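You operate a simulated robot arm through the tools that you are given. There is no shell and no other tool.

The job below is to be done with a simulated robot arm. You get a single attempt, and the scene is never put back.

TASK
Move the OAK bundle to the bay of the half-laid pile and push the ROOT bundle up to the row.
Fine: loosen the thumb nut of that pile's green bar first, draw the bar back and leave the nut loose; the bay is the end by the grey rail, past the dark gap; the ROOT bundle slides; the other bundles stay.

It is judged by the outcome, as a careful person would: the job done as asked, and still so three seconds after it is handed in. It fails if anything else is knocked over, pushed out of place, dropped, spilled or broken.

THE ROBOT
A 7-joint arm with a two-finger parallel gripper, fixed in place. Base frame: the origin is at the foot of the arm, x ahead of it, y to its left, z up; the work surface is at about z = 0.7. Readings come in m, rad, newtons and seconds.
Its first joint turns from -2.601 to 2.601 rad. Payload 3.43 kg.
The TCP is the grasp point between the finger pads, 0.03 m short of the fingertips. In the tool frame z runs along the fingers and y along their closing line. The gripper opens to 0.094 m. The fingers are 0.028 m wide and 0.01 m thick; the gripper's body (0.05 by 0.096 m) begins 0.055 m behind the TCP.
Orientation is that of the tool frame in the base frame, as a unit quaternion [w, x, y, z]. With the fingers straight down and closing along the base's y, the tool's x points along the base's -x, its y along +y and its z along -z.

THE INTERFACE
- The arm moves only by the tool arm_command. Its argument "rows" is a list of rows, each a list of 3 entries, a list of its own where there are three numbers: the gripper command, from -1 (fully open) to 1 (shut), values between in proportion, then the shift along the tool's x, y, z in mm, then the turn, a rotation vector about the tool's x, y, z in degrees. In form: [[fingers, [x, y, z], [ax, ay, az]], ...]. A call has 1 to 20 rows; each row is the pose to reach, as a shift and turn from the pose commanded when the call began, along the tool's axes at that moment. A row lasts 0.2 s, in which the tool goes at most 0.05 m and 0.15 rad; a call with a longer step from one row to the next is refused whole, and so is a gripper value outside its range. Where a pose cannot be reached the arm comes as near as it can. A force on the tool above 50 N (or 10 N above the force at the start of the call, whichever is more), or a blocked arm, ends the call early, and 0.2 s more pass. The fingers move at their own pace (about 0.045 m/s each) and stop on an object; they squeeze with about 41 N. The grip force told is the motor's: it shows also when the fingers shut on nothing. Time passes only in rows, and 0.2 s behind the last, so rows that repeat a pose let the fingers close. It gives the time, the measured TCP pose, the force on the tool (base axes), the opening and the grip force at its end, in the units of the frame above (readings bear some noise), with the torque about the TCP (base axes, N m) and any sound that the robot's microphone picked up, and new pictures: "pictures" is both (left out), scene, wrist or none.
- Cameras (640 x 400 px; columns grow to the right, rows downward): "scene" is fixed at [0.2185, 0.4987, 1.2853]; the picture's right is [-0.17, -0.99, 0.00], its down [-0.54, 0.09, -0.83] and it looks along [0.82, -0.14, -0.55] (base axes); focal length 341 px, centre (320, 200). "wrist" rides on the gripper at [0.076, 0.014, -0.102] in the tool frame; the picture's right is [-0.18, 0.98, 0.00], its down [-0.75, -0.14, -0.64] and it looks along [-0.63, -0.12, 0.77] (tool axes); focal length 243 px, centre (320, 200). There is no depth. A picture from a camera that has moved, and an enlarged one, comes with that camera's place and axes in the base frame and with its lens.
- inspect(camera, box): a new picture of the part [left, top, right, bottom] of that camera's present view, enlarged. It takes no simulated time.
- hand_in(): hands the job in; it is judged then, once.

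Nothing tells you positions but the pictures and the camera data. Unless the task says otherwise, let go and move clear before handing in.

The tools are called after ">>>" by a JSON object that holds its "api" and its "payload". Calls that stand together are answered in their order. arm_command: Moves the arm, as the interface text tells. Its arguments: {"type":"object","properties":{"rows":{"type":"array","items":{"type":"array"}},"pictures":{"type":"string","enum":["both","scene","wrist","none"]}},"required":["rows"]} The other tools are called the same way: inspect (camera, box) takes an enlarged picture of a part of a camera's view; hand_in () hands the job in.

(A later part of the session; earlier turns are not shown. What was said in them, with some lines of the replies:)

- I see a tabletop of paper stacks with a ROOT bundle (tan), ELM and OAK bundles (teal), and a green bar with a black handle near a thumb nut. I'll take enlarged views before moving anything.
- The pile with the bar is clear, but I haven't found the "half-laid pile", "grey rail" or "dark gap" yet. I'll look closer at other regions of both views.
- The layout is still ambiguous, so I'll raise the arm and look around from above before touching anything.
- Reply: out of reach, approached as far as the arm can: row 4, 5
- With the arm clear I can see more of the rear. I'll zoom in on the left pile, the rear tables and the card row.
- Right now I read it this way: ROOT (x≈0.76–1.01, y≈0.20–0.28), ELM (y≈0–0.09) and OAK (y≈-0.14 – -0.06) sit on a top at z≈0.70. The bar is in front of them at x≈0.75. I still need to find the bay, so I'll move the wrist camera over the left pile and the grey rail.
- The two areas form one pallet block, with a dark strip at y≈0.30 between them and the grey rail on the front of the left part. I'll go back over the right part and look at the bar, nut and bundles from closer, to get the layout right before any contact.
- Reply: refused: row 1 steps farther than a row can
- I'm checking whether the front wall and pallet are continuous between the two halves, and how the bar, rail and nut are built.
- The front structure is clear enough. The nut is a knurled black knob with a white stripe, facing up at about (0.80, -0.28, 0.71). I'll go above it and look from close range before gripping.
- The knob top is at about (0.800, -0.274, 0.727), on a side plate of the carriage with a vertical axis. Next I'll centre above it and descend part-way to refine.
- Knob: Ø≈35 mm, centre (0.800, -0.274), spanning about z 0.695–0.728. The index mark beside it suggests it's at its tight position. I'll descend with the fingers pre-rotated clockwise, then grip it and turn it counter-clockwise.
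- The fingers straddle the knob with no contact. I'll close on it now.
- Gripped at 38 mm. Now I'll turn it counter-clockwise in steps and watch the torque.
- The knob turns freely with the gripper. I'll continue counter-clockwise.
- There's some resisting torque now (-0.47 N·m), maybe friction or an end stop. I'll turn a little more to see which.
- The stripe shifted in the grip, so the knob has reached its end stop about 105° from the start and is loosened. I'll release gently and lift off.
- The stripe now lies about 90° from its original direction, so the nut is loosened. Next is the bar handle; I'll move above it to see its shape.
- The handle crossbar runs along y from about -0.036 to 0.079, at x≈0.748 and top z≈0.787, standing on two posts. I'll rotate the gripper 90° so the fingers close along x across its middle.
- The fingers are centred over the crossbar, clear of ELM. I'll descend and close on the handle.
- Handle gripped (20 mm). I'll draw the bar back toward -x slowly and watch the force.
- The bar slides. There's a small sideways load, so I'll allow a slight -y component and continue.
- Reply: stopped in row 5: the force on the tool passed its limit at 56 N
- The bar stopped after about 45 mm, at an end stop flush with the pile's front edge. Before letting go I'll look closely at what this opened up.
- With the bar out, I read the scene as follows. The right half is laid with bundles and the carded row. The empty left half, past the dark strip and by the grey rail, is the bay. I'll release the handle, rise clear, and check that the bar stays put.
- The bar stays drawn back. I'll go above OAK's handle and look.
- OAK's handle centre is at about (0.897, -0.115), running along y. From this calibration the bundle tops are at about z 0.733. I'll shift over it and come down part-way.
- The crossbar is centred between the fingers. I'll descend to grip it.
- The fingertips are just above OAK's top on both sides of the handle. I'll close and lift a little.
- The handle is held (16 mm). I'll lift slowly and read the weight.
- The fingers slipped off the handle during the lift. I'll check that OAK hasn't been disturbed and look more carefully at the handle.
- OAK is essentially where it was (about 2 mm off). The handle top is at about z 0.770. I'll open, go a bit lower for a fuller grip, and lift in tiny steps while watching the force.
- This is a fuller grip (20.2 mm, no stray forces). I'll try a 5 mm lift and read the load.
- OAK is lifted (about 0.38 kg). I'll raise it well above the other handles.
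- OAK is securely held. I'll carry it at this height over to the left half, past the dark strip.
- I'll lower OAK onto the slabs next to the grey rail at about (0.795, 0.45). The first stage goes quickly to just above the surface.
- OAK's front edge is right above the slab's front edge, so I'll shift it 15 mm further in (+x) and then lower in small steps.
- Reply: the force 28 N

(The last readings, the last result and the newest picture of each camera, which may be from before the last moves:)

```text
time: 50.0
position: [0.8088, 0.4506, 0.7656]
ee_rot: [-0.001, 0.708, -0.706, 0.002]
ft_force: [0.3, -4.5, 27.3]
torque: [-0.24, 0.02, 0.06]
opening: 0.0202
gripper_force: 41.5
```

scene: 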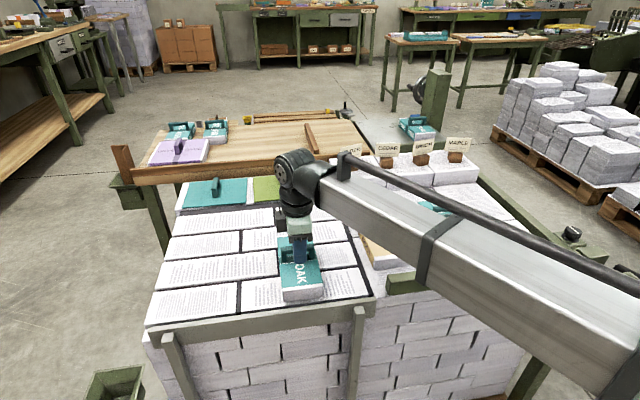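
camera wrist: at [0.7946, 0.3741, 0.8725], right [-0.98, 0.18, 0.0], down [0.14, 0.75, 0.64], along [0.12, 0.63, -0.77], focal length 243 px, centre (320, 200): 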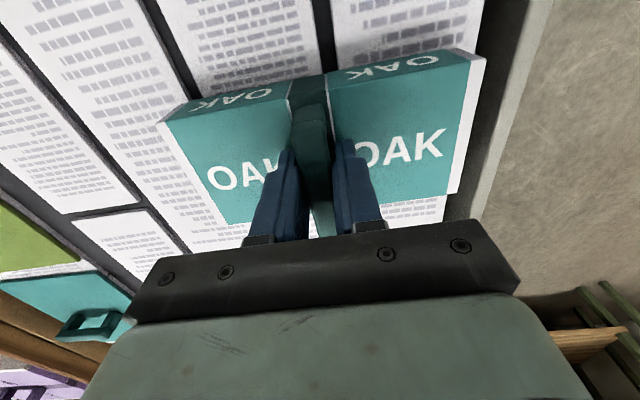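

Contact: OAK rests on the slabs at the same height as the right half. I'll ease off, open and rise.

>>> {"api": "arm_command", "payload": {"rows": [[1, [0, 0, -1.5], [0, 0, 0]], [0.3, [0, 0, -1.5], [0, 0, 0]], [0, [0, 0, -1.5], [0, 0, 0]], [-0.1, [0, 0, -1.5], [0, 0, 0]], [-0.1, [0, 0, -1.5], [0, 0, 0]], [-0.1, [0, 0, -15], [0, 0, 0]], [-0.1, [0, 0, -40], [0, 0, 0]], [-0.1, [0, 0, -80], [0, 0, 0]], [-0.1, [0, 0, -120], [0, 0, 0]], [-0.1, [0, 0, -120], [0, 0, 0]]]}}

>>> {"api": "inspect", "payload": {"camera": "scene", "box": [140, 160, 440, 340]}}

>>> {"api": "inspect", "payload": {"camera": "wrist", "box": [0, 0, 560, 260]}}

```text
time: 52.2
position: [0.8091, 0.4505, 0.8872]
ee_rot: [0.001, 0.708, -0.706, 0.0]
ft_force: [0.1, -0.1, 0.6]
torque: [-0.03, 0.03, 0.01]
opening: 0.0517
gripper_force: 0.1
camera wrist: at [0.7951, 0.3743, 0.9892], right [-0.98, 0.18, 0.0], down [0.14, 0.75, 0.64], along [0.12, 0.63, -0.77], focal length 243 px, centre (320, 200)
```

scene: 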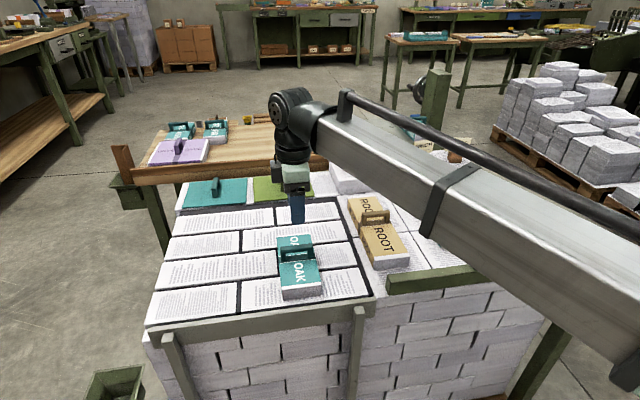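
wrist: 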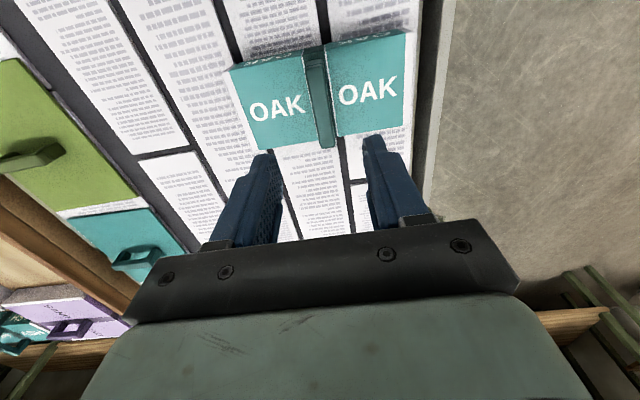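

```text
2.13 times, centred on (290, 250) of scene
camera zoom: at [0.2185, 0.4987, 1.2853], right [-0.17, -0.99, 0.0], down [-0.54, 0.09, -0.83], along [0.82, -0.14, -0.55], focal length 728 px, centre (384, 93)
```

zoom: 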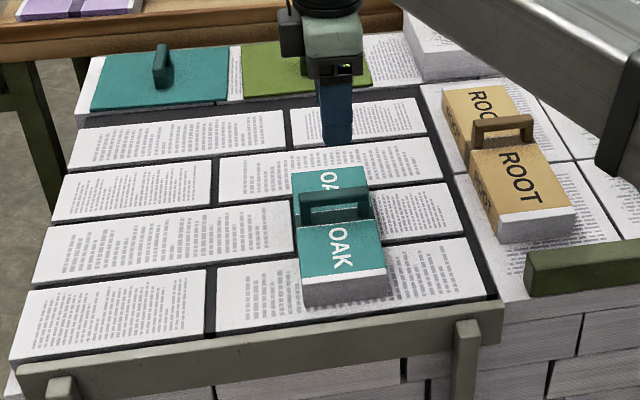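

```text
1.14 times, centred on (280, 130) of wrist
camera zoom: at [0.7951, 0.3743, 0.9892], right [-0.98, 0.18, 0.0], down [0.14, 0.75, 0.64], along [0.12, 0.63, -0.77], focal length 277 px, centre (366, 280)
```

zoom: 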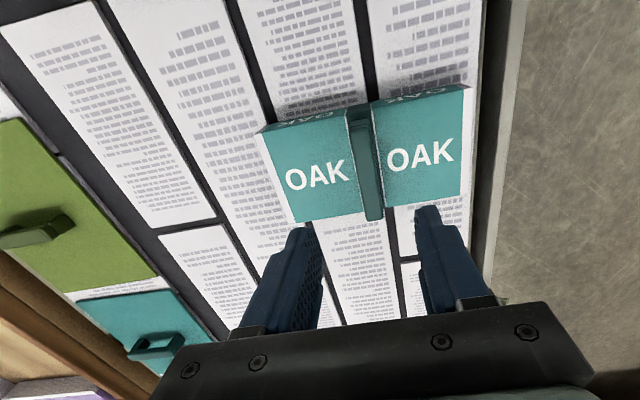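

OAK now rests in the bay next to the grey rail, upright and clear. Next is ROOT: the drawn-back bar leaves a ~45 mm slot in front of its end. I'll turn the gripper back and hover over that slot.

>>> {"api": "arm_command", "payload": {"rows": [[-0.2, [20, 5, -10], [0, 0, 8]], [-0.2, [40, 10, -10], [0, 0, 16]], [-0.2, [60, 15, -10], [0, 0, 24]], [-0.2, [80, 20, -10], [0, 0, 32]], [-0.2, [100, 25, -10], [0, 0, 40]], [-0.2, [120, 30, -10], [0, 0, 48]], [-0.2, [140, 35, -10], [0, 0, 56]], [-0.2, [160, 40, -10], [0, 0, 64]], [-0.2, [180, 45, -10], [0, 0, 72]], [-0.2, [200, 50, -10], [0, 0, 80]], [-0.2, [212, 54, -5], [0, 0, 86]], [-0.2, [218, 57, 0], [0, 0, 90]], [-0.2, [218, 57, 0], [0, 0, 90]]]}}

>>> {"api": "inspect", "payload": {"camera": "wrist", "box": [200, 0, 480, 230]}}

>>> {"api": "inspect", "payload": {"camera": "scene", "box": [320, 130, 500, 310]}}

```text
time: 55.0
position: [0.7507, 0.2301, 0.8831]
ee_rot: [0.0, 0.0, 1.0, 0.0]
ft_force: [-0.3, 0.0, -0.4]
torque: [-0.01, 0.03, -0.01]
opening: 0.0566
gripper_force: 0.0
camera wrist: at [0.6756, 0.2451, 0.985], right [0.18, 0.98, 0.0], down [0.75, -0.14, 0.64], along [0.63, -0.12, -0.77], focal length 243 px, centre (320, 200)
```

scene: 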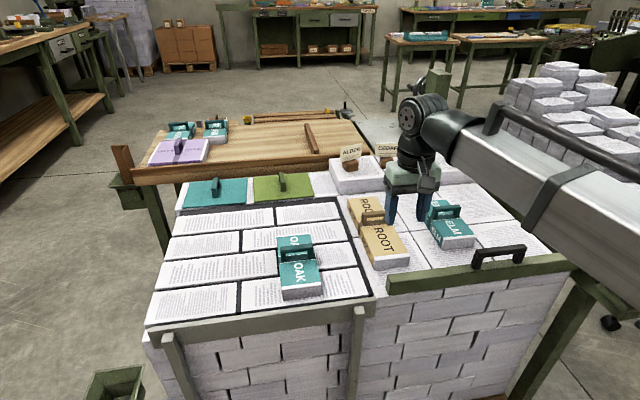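
wrist: 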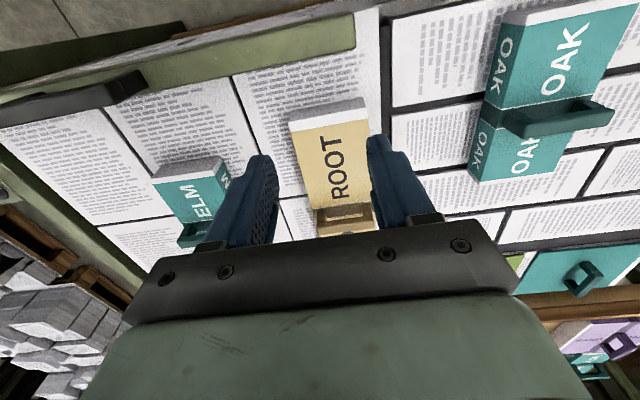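

```text
1.74 times, centred on (340, 115) of wrist
camera zoom: at [0.6756, 0.2451, 0.985], right [0.18, 0.98, 0.0], down [0.75, -0.14, 0.64], along [0.63, -0.12, -0.77], focal length 422 px, centre (285, 348)
```

zoom: 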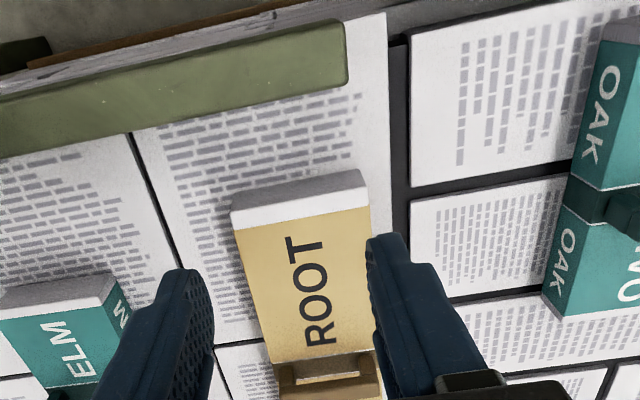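

```text
2.22 times, centred on (410, 220) of scene
camera zoom: at [0.2185, 0.4987, 1.2853], right [-0.17, -0.99, 0.0], down [-0.54, 0.09, -0.83], along [0.82, -0.14, -0.55], focal length 758 px, centre (120, 156)
```

zoom: 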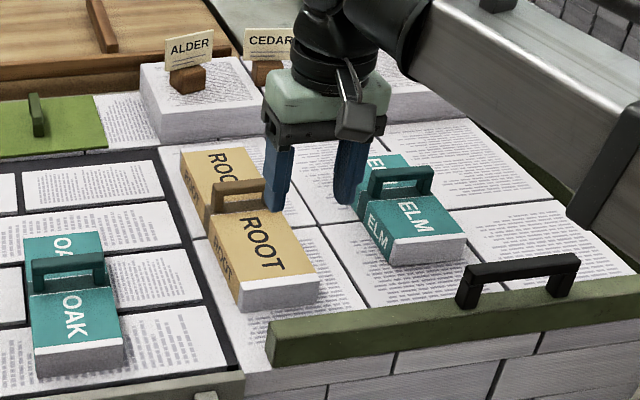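

ROOT's front face is at x≈0.770 (y 0.195–0.275) and the bar's rear face is at x≈0.718, so the open fingers fit in between. I'll lower them into that slot.

>>> {"api": "arm_command", "payload": {"rows": [[-0.2, [6, 5, 20], [0, 0, 0]], [-0.2, [6, 5, 55], [0, 0, 0]], [-0.2, [6, 5, 90], [0, 0, 0]], [-0.2, [6, 5, 115], [0, 0, 0]], [-0.2, [6, 5, 130], [0, 0, 0]], [-0.2, [6, 5, 142], [0, 0, 0]], [-0.2, [6, 5, 150], [0, 0, 0]], [-0.2, [6, 5, 150], [0, 0, 0]]]}}

>>> {"api": "inspect", "payload": {"camera": "wrist", "box": [200, 0, 480, 230]}}

>>> {"api": "inspect", "payload": {"camera": "scene", "box": [320, 130, 500, 310]}}

```text
time: 56.9
position: [0.7452, 0.2355, 0.7333]
ee_rot: [0.0, -0.001, 1.0, 0.0]
ft_force: [0.6, 0.4, -0.1]
torque: [0.01, 0.02, 0.01]
opening: 0.0565
gripper_force: 0.0
camera wrist: at [0.6698, 0.25, 0.8358], right [0.18, 0.98, 0.0], down [0.75, -0.14, 0.64], along [0.63, -0.12, -0.77], focal length 243 px, centre (320, 200)
```

scene: 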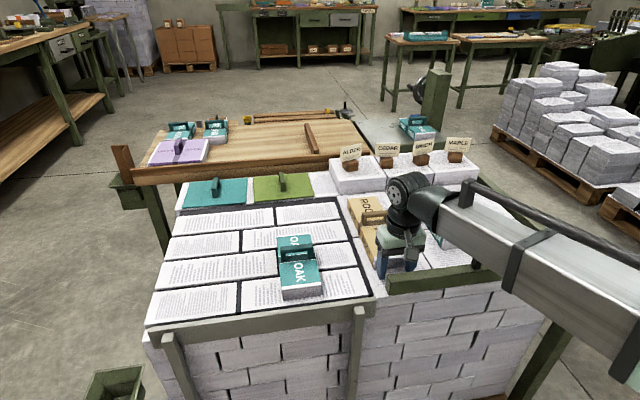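
wrist: 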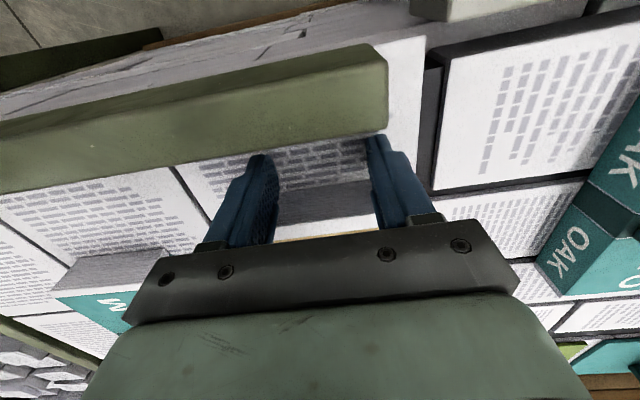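

```text
1.74 times, centred on (340, 115) of wrist
camera zoom: at [0.6698, 0.25, 0.8358], right [0.18, 0.98, 0.0], down [0.75, -0.14, 0.64], along [0.63, -0.12, -0.77], focal length 422 px, centre (285, 348)
```

zoom: 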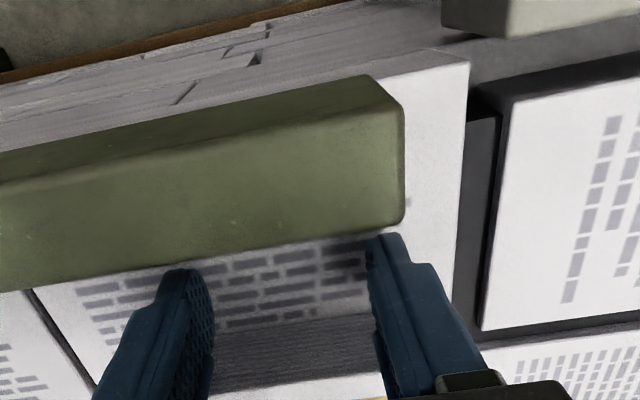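

```text
2.22 times, centred on (410, 220) of scene
camera zoom: at [0.2185, 0.4987, 1.2853], right [-0.17, -0.99, 0.0], down [-0.54, 0.09, -0.83], along [0.82, -0.14, -0.55], focal length 758 px, centre (120, 156)
```

zoom: 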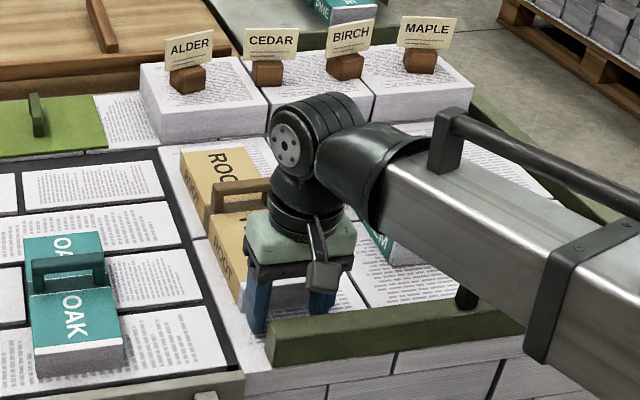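

The fingers are in the slot with no contact. I'll push +x gently a short way to see how ROOT responds.

>>> {"api": "arm_command", "payload": {"rows": [[-0.2, [-5, 0, 0], [0, 0, 0]], [-0.2, [-10, 0, 0], [0, 0, 0]], [-0.2, [-14, 0, 0], [0, 0, 0]], [-0.2, [-18, 0, 0], [0, 0, 0]], [-0.2, [-22, 0, 0], [0, 0, 0]]]}}

>>> {"api": "inspect", "payload": {"camera": "scene", "box": [320, 130, 500, 310]}}

```text
time: 58.0
position: [0.7681, 0.2351, 0.7346]
ee_rot: [0.0, -0.001, 1.0, 0.0]
ft_force: [-1.5, 0.2, 1.8]
torque: [-0.03, 0.02, -0.01]
opening: 0.0564
gripper_force: 0.0
camera wrist: at [0.6921, 0.2501, 0.8358], right [0.18, 0.98, 0.0], down [0.75, -0.14, 0.64], along [0.63, -0.12, -0.77], focal length 243 px, centre (320, 200)
```

scene: 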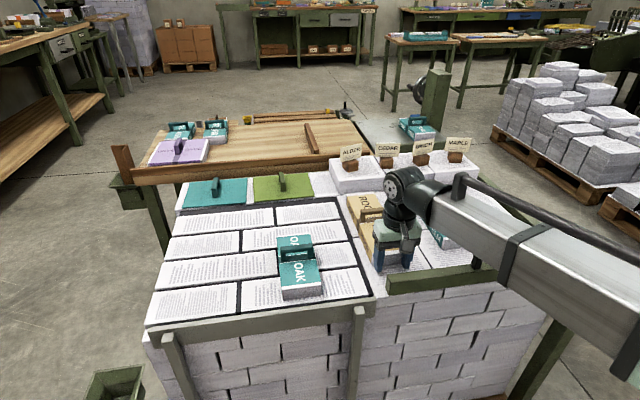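
wrist: 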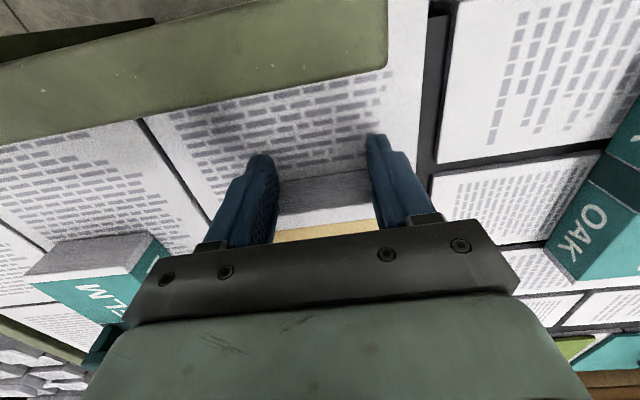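

```text
2.22 times, centred on (410, 220) of scene
camera zoom: at [0.2185, 0.4987, 1.2853], right [-0.17, -0.99, 0.0], down [-0.54, 0.09, -0.83], along [0.82, -0.14, -0.55], focal length 758 px, centre (120, 156)
```

zoom: 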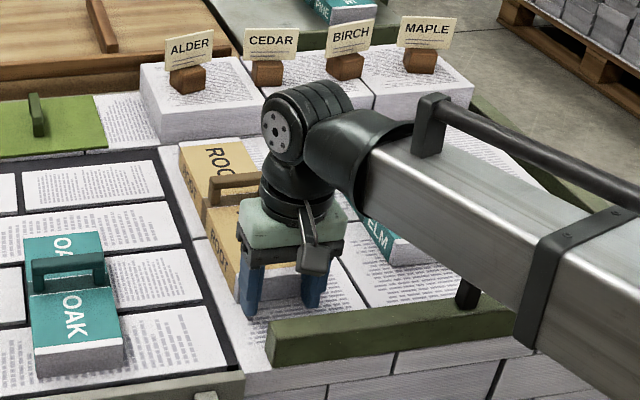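

ROOT slides easily along x (about 2 N). I'll keep pushing slowly toward the carded row, keeping the last 20–25 mm for careful steps.

>>> {"api": "arm_command", "payload": {"rows": [[-0.2, [-6, 0, 0], [0, 0, 0]], [-0.2, [-12, 0, 0], [0, 0, 0]], [-0.2, [-18, 0, 0], [0, 0, 0]], [-0.2, [-24, 0, 0], [0, 0, 0]], [-0.2, [-30, 0, 0], [0, 0, 0]], [-0.2, [-36, 0, 0], [0, 0, 0]], [-0.2, [-42, 0, 0], [0, 0, 0]], [-0.2, [-48, 0, 0], [0, 0, 0]], [-0.2, [-54, 0, 0], [0, 0, 0]], [-0.2, [-58, 0, 0], [0, 0, 0]]]}}

>>> {"api": "inspect", "payload": {"camera": "scene", "box": [320, 130, 500, 310]}}

>>> {"api": "inspect", "payload": {"camera": "scene", "box": [320, 140, 420, 220]}}

```text
time: 60.2
position: [0.8196, 0.2368, 0.7347]
ee_rot: [-0.005, -0.001, 1.0, 0.0]
ft_force: [-35.6, 5.4, -1.5]
torque: [-0.06, 0.01, -0.23]
opening: 0.0563
gripper_force: 0.1
camera wrist: at [0.7451, 0.2515, 0.8364], right [0.18, 0.98, 0.0], down [0.76, -0.14, 0.64], along [0.63, -0.12, -0.77], focal length 243 px, centre (320, 200)
```

scene: 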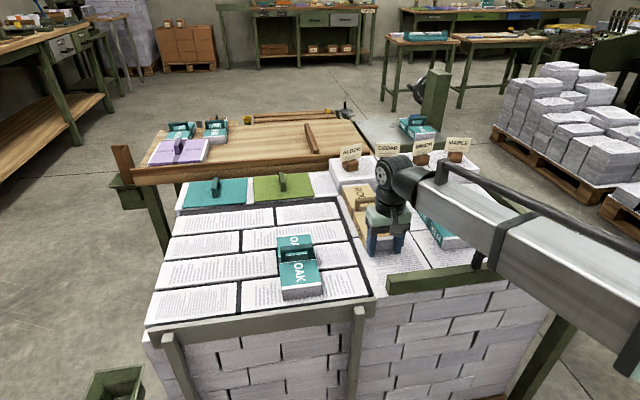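
wrist: 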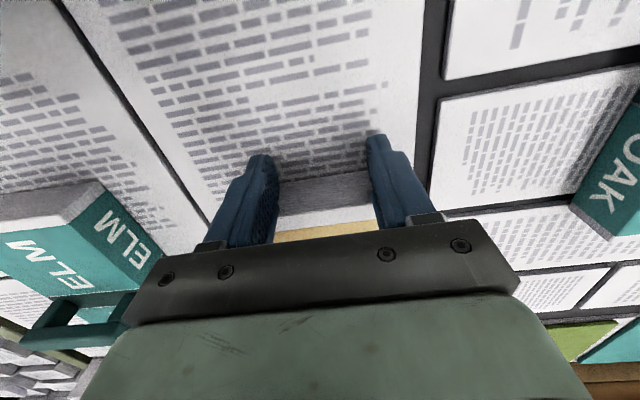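

```text
2.22 times, centred on (410, 220) of scene
camera zoom: at [0.2185, 0.4987, 1.2853], right [-0.17, -0.99, 0.0], down [-0.54, 0.09, -0.83], along [0.82, -0.14, -0.55], focal length 758 px, centre (120, 156)
```

zoom: 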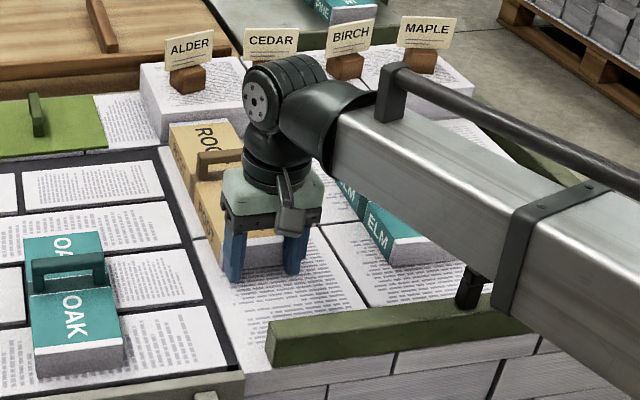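

```text
5.00 times, centred on (370, 180) of scene
camera zoom: at [0.2185, 0.4987, 1.2853], right [-0.17, -0.99, 0.0], down [-0.54, 0.09, -0.83], along [0.82, -0.14, -0.55], focal length 1707 px, centre (70, 300)
```

zoom: 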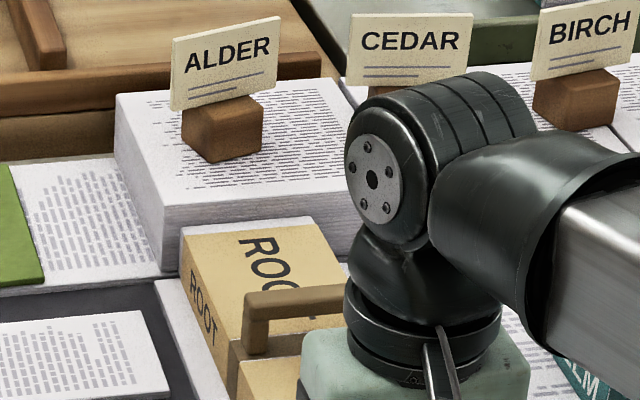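

ROOT has met the row (35 N; the arm stopped advancing), and the stack and card don't appear to have moved. I'll back off right away to unload it and then rise.

>>> {"api": "arm_command", "payload": {"rows": [[-0.2, [6, 0, 0], [0, 0, 0]], [-0.2, [14, 0, 0], [0, 0, 0]], [-0.2, [24, 0, 0], [0, 0, 0]], [-0.2, [30, 0, -20], [0, 0, 0]], [-0.2, [30, 0, -60], [0, 0, 0]], [-0.2, [40, 0, -100], [0, 0, 0]], [-0.2, [60, 0, -140], [0, 0, 0]], [-0.2, [80, 0, -160], [0, 0, 0]], [-0.2, [80, 0, -160], [0, 0, 0]]]}}

>>> {"api": "inspect", "payload": {"camera": "scene", "box": [320, 130, 500, 310]}}

>>> {"api": "inspect", "payload": {"camera": "scene", "box": [320, 140, 420, 220]}}

>>> {"api": "inspect", "payload": {"camera": "wrist", "box": [150, 0, 560, 260]}}

```text
time: 62.2
position: [0.7491, 0.2366, 0.8932]
ee_rot: [0.0, -0.001, 1.0, 0.0]
ft_force: [0.0, 0.5, 0.1]
torque: [0.0, 0.01, 0.01]
opening: 0.0564
gripper_force: 0.1
camera wrist: at [0.6727, 0.2504, 0.9954], right [0.18, 0.98, 0.0], down [0.75, -0.14, 0.64], along [0.63, -0.12, -0.77], focal length 243 px, centre (320, 200)
```

scene: 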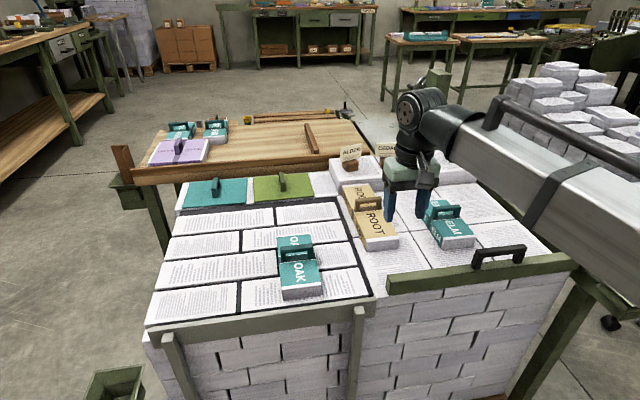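
wrist: 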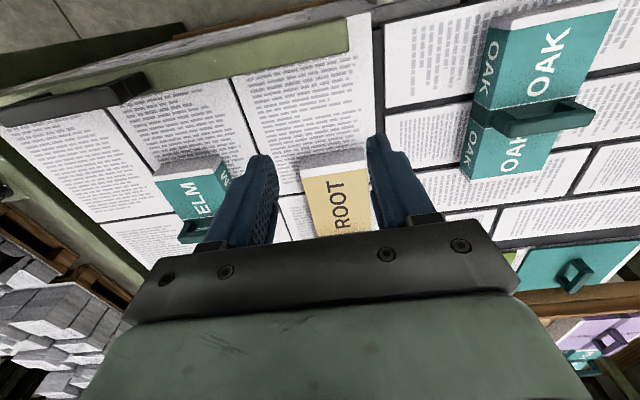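

```text
2.22 times, centred on (410, 220) of scene
camera zoom: at [0.2185, 0.4987, 1.2853], right [-0.17, -0.99, 0.0], down [-0.54, 0.09, -0.83], along [0.82, -0.14, -0.55], focal length 758 px, centre (120, 156)
```

zoom: 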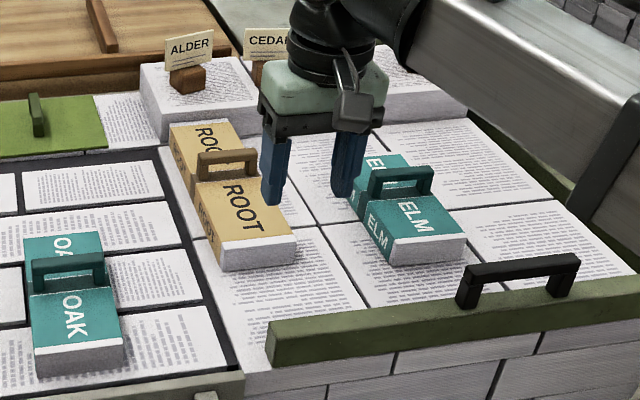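

```text
5.00 times, centred on (370, 180) of scene
camera zoom: at [0.2185, 0.4987, 1.2853], right [-0.17, -0.99, 0.0], down [-0.54, 0.09, -0.83], along [0.82, -0.14, -0.55], focal length 1707 px, centre (70, 300)
```

zoom: 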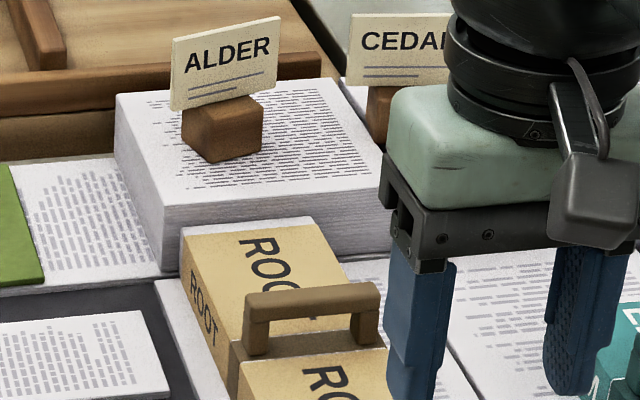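

```text
1.54 times, centred on (355, 130) of wrist
camera zoom: at [0.6727, 0.2504, 0.9954], right [0.18, 0.98, 0.0], down [0.75, -0.14, 0.64], along [0.63, -0.12, -0.77], focal length 373 px, centre (266, 308)
```

zoom: 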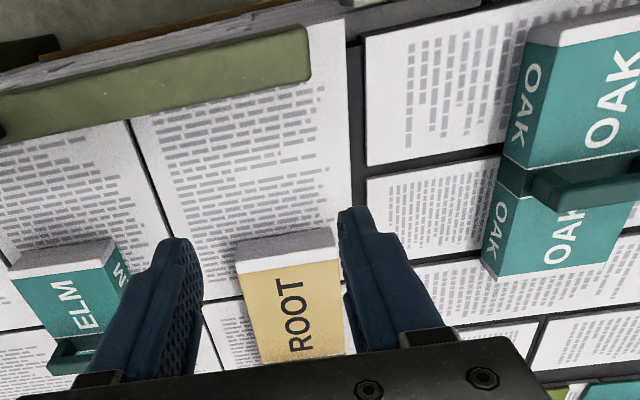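

Checking whether ROOT actually touches the row or something else stopped it: I'll zoom in on the contact zone.

>>> {"api": "inspect", "payload": {"camera": "scene", "box": [330, 165, 390, 205]}}

>>> {"api": "inspect", "payload": {"camera": "scene", "box": [330, 180, 410, 260]}}

```text
10.00 times, centred on (360, 185) of scene
camera zoom: at [0.2185, 0.4987, 1.2853], right [-0.17, -0.99, 0.0], down [-0.54, 0.09, -0.83], along [0.82, -0.14, -0.55], focal length 3413 px, centre (-80, 350)
```

zoom: 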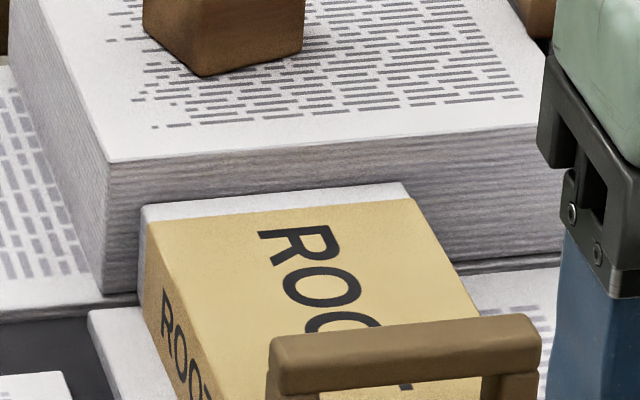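

```text
5.00 times, centred on (370, 220) of scene
camera zoom: at [0.2185, 0.4987, 1.2853], right [-0.17, -0.99, 0.0], down [-0.54, 0.09, -0.83], along [0.82, -0.14, -0.55], focal length 1707 px, centre (70, 100)
```

zoom: 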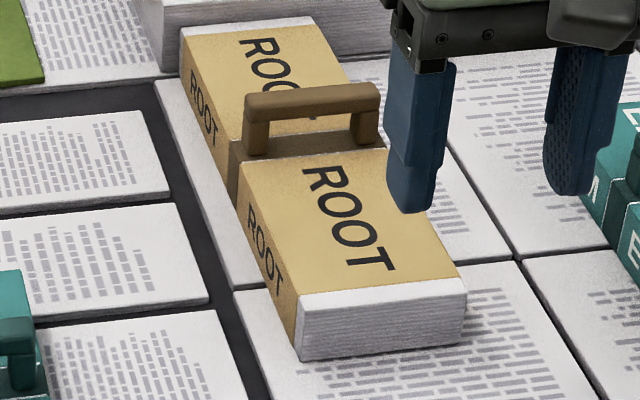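

The force says ROOT is against something, but the picture leaves room for a gap of about 2 cm. I'll move the wrist camera above that spot to judge it directly.

>>> {"api": "arm_command", "payload": {"rows": [[-0.2, [-30, 0, -20], [0, 0, 0]], [-0.2, [-70, 0, -30], [0, 0, 0]], [-0.2, [-110, 0, -35], [0, 0, 0]], [-0.2, [-150, 0, -35], [0, 0, 0]], [-0.2, [-185, 0, -35], [0, 0, 0]], [-0.2, [-200, 0, -35], [0, 0, 0]], [-0.2, [-200, 0, -35], [0, 0, 0]]]}}

>>> {"api": "inspect", "payload": {"camera": "wrist", "box": [220, 80, 420, 240]}}

```text
time: 63.9
position: [0.9462, 0.2353, 0.9294]
ee_rot: [0.0, -0.001, 1.0, 0.0]
ft_force: [-0.1, 0.2, 0.4]
torque: [-0.02, 0.0, 0.0]
opening: 0.0564
gripper_force: 0.1
camera wrist: at [0.8698, 0.25, 1.0304], right [0.18, 0.98, 0.0], down [0.75, -0.14, 0.64], along [0.63, -0.12, -0.77], focal length 243 px, centre (320, 200)
```

scene: 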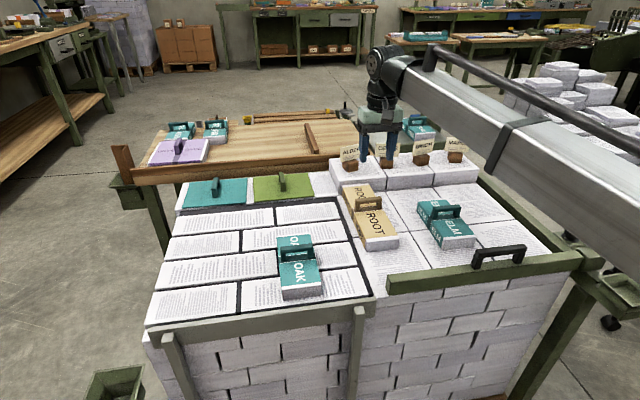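
wrist: 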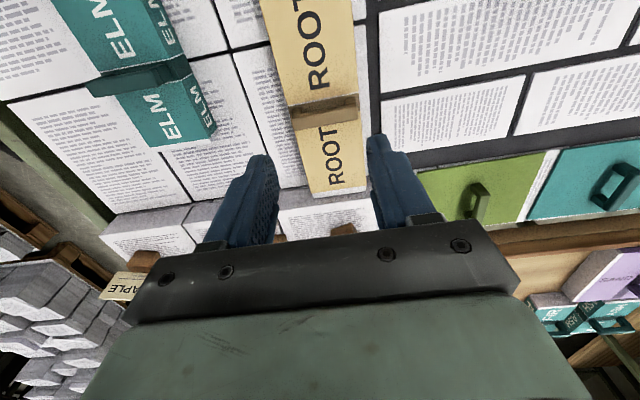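

```text
2.50 times, centred on (320, 160) of wrist
camera zoom: at [0.8698, 0.25, 1.0304], right [0.18, 0.98, 0.0], down [0.75, -0.14, 0.64], along [0.63, -0.12, -0.77], focal length 606 px, centre (320, 300)
```

zoom: 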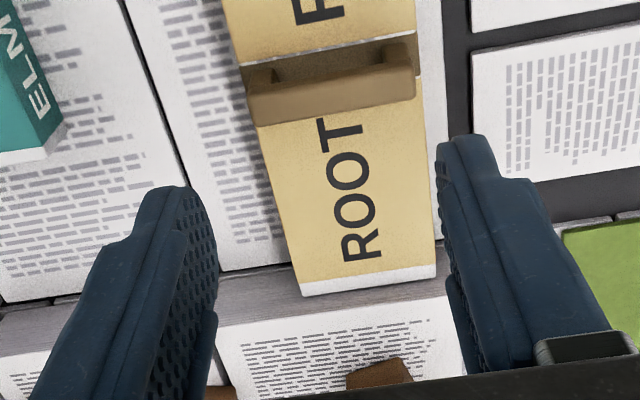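

From above, ROOT's rear edge (x≈1.107) sits squarely against the row's front face (x≈1.11), and the stacks and cards haven't moved. I'll retreat up and clear, then check the whole scene.

>>> {"api": "arm_command", "payload": {"rows": [[-0.2, [20, 0, -20], [0, 0, 0]], [-0.2, [50, 0, -40], [0, 0, 0]], [-0.2, [90, -20, -60], [0, 0, 0]], [-0.2, [130, -50, -80], [0, 0, 0]], [-0.2, [170, -85, -90], [0, 0, 0]], [-0.2, [205, -120, -95], [0, 0, 0]], [-0.2, [240, -155, -95], [0, 0, 0]], [-0.2, [270, -190, -95], [0, 0, 0]], [-0.2, [290, -230, -95], [0, 0, 0]], [-0.2, [300, -270, -95], [0, 0, 0]], [-0.2, [300, -310, -95], [0, 0, 0]], [-0.2, [300, -350, -95], [0, 0, 0]], [-0.2, [300, -380, -95], [0, 0, 0]], [-0.2, [300, -380, -95], [0, 0, 0]]]}}

>>> {"api": "inspect", "payload": {"camera": "scene", "box": [320, 120, 600, 310]}}

>>> {"api": "inspect", "payload": {"camera": "scene", "box": [130, 160, 420, 340]}}

>>> {"api": "inspect", "payload": {"camera": "scene", "box": [520, 200, 640, 290]}}

```text
refused: row 4 steps farther than a row can; nothing moved
```

```text
2.11 times, centred on (460, 215) of scene
camera zoom: at [0.2185, 0.4987, 1.2853], right [-0.17, -0.99, 0.0], down [-0.54, 0.09, -0.83], along [0.82, -0.14, -0.55], focal length 719 px, centre (25, 168)
```

zoom: 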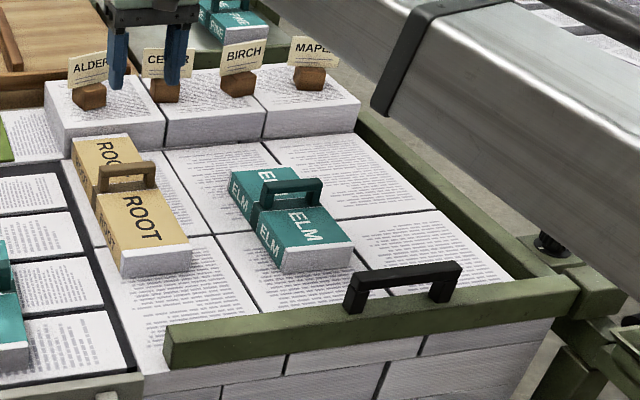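

```text
2.21 times, centred on (275, 250) of scene
camera zoom: at [0.2185, 0.4987, 1.2853], right [-0.17, -0.99, 0.0], down [-0.54, 0.09, -0.83], along [0.82, -0.14, -0.55], focal length 753 px, centre (419, 90)
```

zoom: 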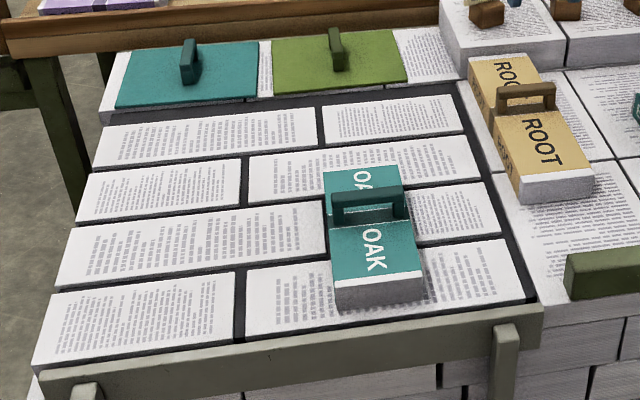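

```text
4.44 times, centred on (580, 245) of scene
camera zoom: at [0.2185, 0.4987, 1.2853], right [-0.17, -0.99, 0.0], down [-0.54, 0.09, -0.83], along [0.82, -0.14, -0.55], focal length 1517 px, centre (-836, 0)
```

zoom: 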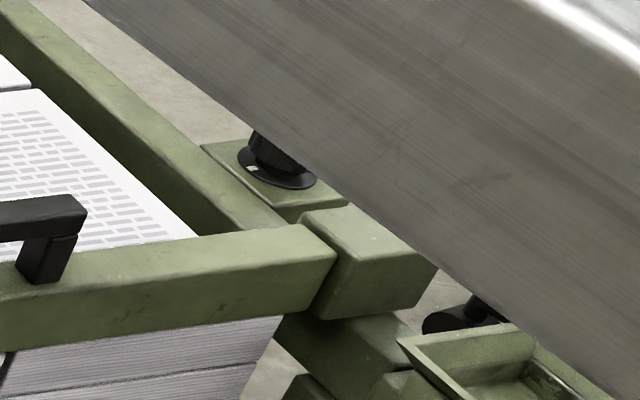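

OAK, ROOT, ELM, the cards, the bar and the nut all look as intended; only the retreat step was too large. I'll redo it with smaller steps.

>>> {"api": "arm_command", "payload": {"rows": [[-0.2, [15, 0, -20], [0, 0, 0]], [-0.2, [45, 0, -40], [0, 0, 0]], [-0.2, [80, -10, -55], [0, 0, 0]], [-0.2, [115, -30, -70], [0, 0, 0]], [-0.2, [145, -60, -80], [0, 0, 0]], [-0.2, [175, -95, -85], [0, 0, 0]], [-0.2, [205, -130, -85], [0, 0, 0]], [-0.2, [230, -168, -85], [0, 0, 0]], [-0.2, [255, -205, -85], [0, 0, 0]], [-0.2, [280, -242, -85], [0, 0, 0]], [-0.2, [300, -280, -85], [0, 0, 0]], [-0.2, [310, -320, -85], [0, 0, 0]], [-0.2, [315, -355, -85], [0, 0, 0]], [-0.2, [315, -380, -85], [0, 0, 0]], [-0.2, [315, -380, -85], [0, 0, 0]]]}}

>>> {"api": "inspect", "payload": {"camera": "scene", "box": [320, 120, 600, 310]}}

>>> {"api": "inspect", "payload": {"camera": "scene", "box": [130, 160, 420, 340]}}

>>> {"api": "inspect", "payload": {"camera": "scene", "box": [520, 200, 640, 290]}}

```text
time: 67.0
position: [0.6337, -0.1414, 1.0158]
ee_rot: [0.0, -0.001, 1.0, 0.0]
ft_force: [-0.1, -0.3, 0.0]
torque: [0.01, 0.0, 0.03]
opening: 0.0563
gripper_force: 0.0
camera wrist: at [0.5566, -0.1275, 1.1182], right [0.18, 0.98, 0.0], down [0.75, -0.14, 0.64], along [0.63, -0.12, -0.77], focal length 243 px, centre (320, 200)
```

scene: 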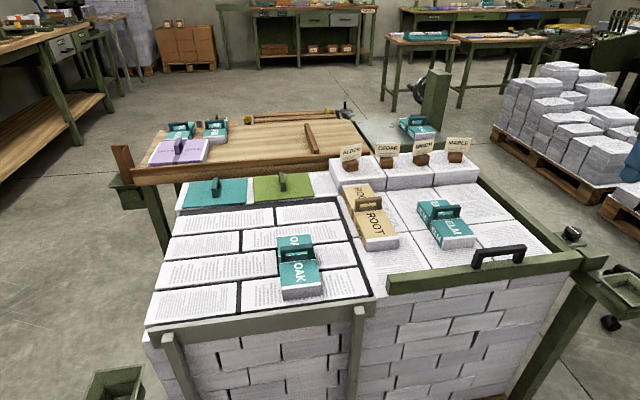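
wrist: 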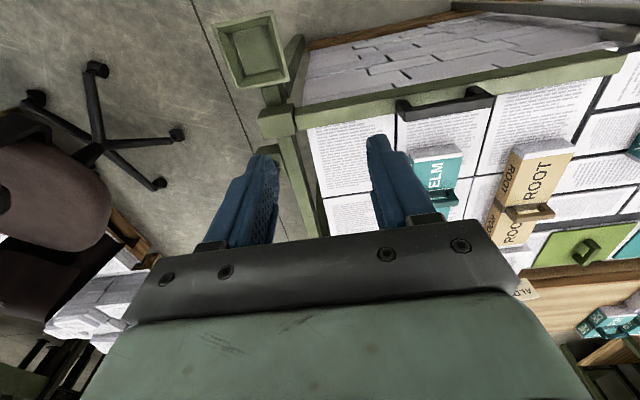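

```text
2.11 times, centred on (460, 215) of scene
camera zoom: at [0.2185, 0.4987, 1.2853], right [-0.17, -0.99, 0.0], down [-0.54, 0.09, -0.83], along [0.82, -0.14, -0.55], focal length 719 px, centre (25, 168)
```

zoom: 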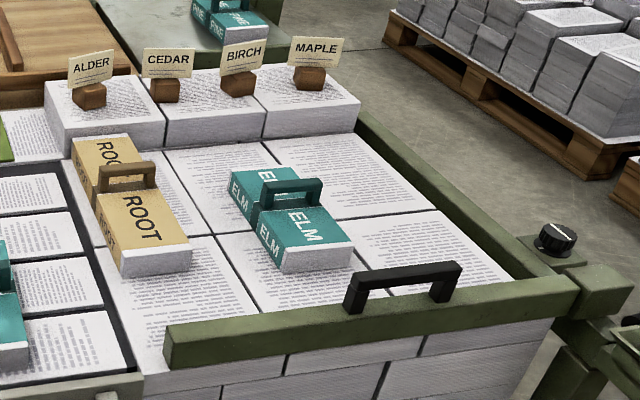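

```text
2.21 times, centred on (275, 250) of scene
camera zoom: at [0.2185, 0.4987, 1.2853], right [-0.17, -0.99, 0.0], down [-0.54, 0.09, -0.83], along [0.82, -0.14, -0.55], focal length 753 px, centre (419, 90)
```

zoom: 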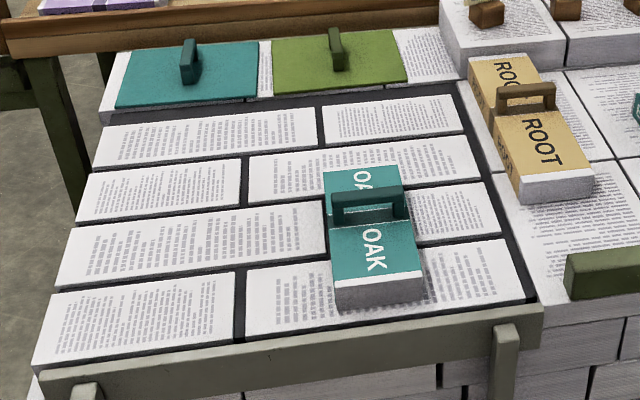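

```text
4.44 times, centred on (580, 245) of scene
camera zoom: at [0.2185, 0.4987, 1.2853], right [-0.17, -0.99, 0.0], down [-0.54, 0.09, -0.83], along [0.82, -0.14, -0.55], focal length 1517 px, centre (-836, 0)
```

zoom: 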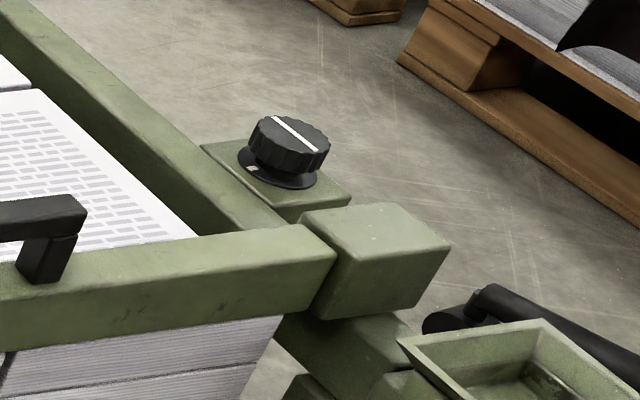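

The arm is clear and everything is as I intended:
- **Nut and bar:** the nut is loose and the bar is drawn back.
- **OAK:** it sits past the dark gap by the grey rail.
- **ROOT:** it's up against the carded row.
- **Everything else:** ELM, the cards and the other bundles are undisturbed.

I'm handing in.

>>> {"api": "hand_in", "payload": {}}

```text
The job is handed in.
```

I've handed the job in, but the wording left two things unclear: where the bay is, and which way ROOT should go. I don't have the result of the judging.

- **Nut and bar:** I turned the thumb nut counter-clockwise about 105°, until it stopped. I then drew the green bar back about 45 mm until it stopped, and left the nut loose.
- **OAK:** it is upright on the left half of the pile, past the wide dark strip and next to the grey rail. I took that area as the bay because those two landmarks fit it best. It lies across the two front rows of slabs there.
- **ROOT:** I pushed it along the surface, without lifting it, towards the stacks with the name cards until it met firm resistance of about 35 N. I took those stacks as "the row". If you meant sideways towards ELM, it is in the wrong place. The pictures put it touching or within about 7 mm of the stacks.
- **Everything else:** ELM, the name cards and the other bundles look unmoved. My first grip on OAK's handle slipped; OAK shifted about 2 mm, and I lifted it cleanly on the second try.
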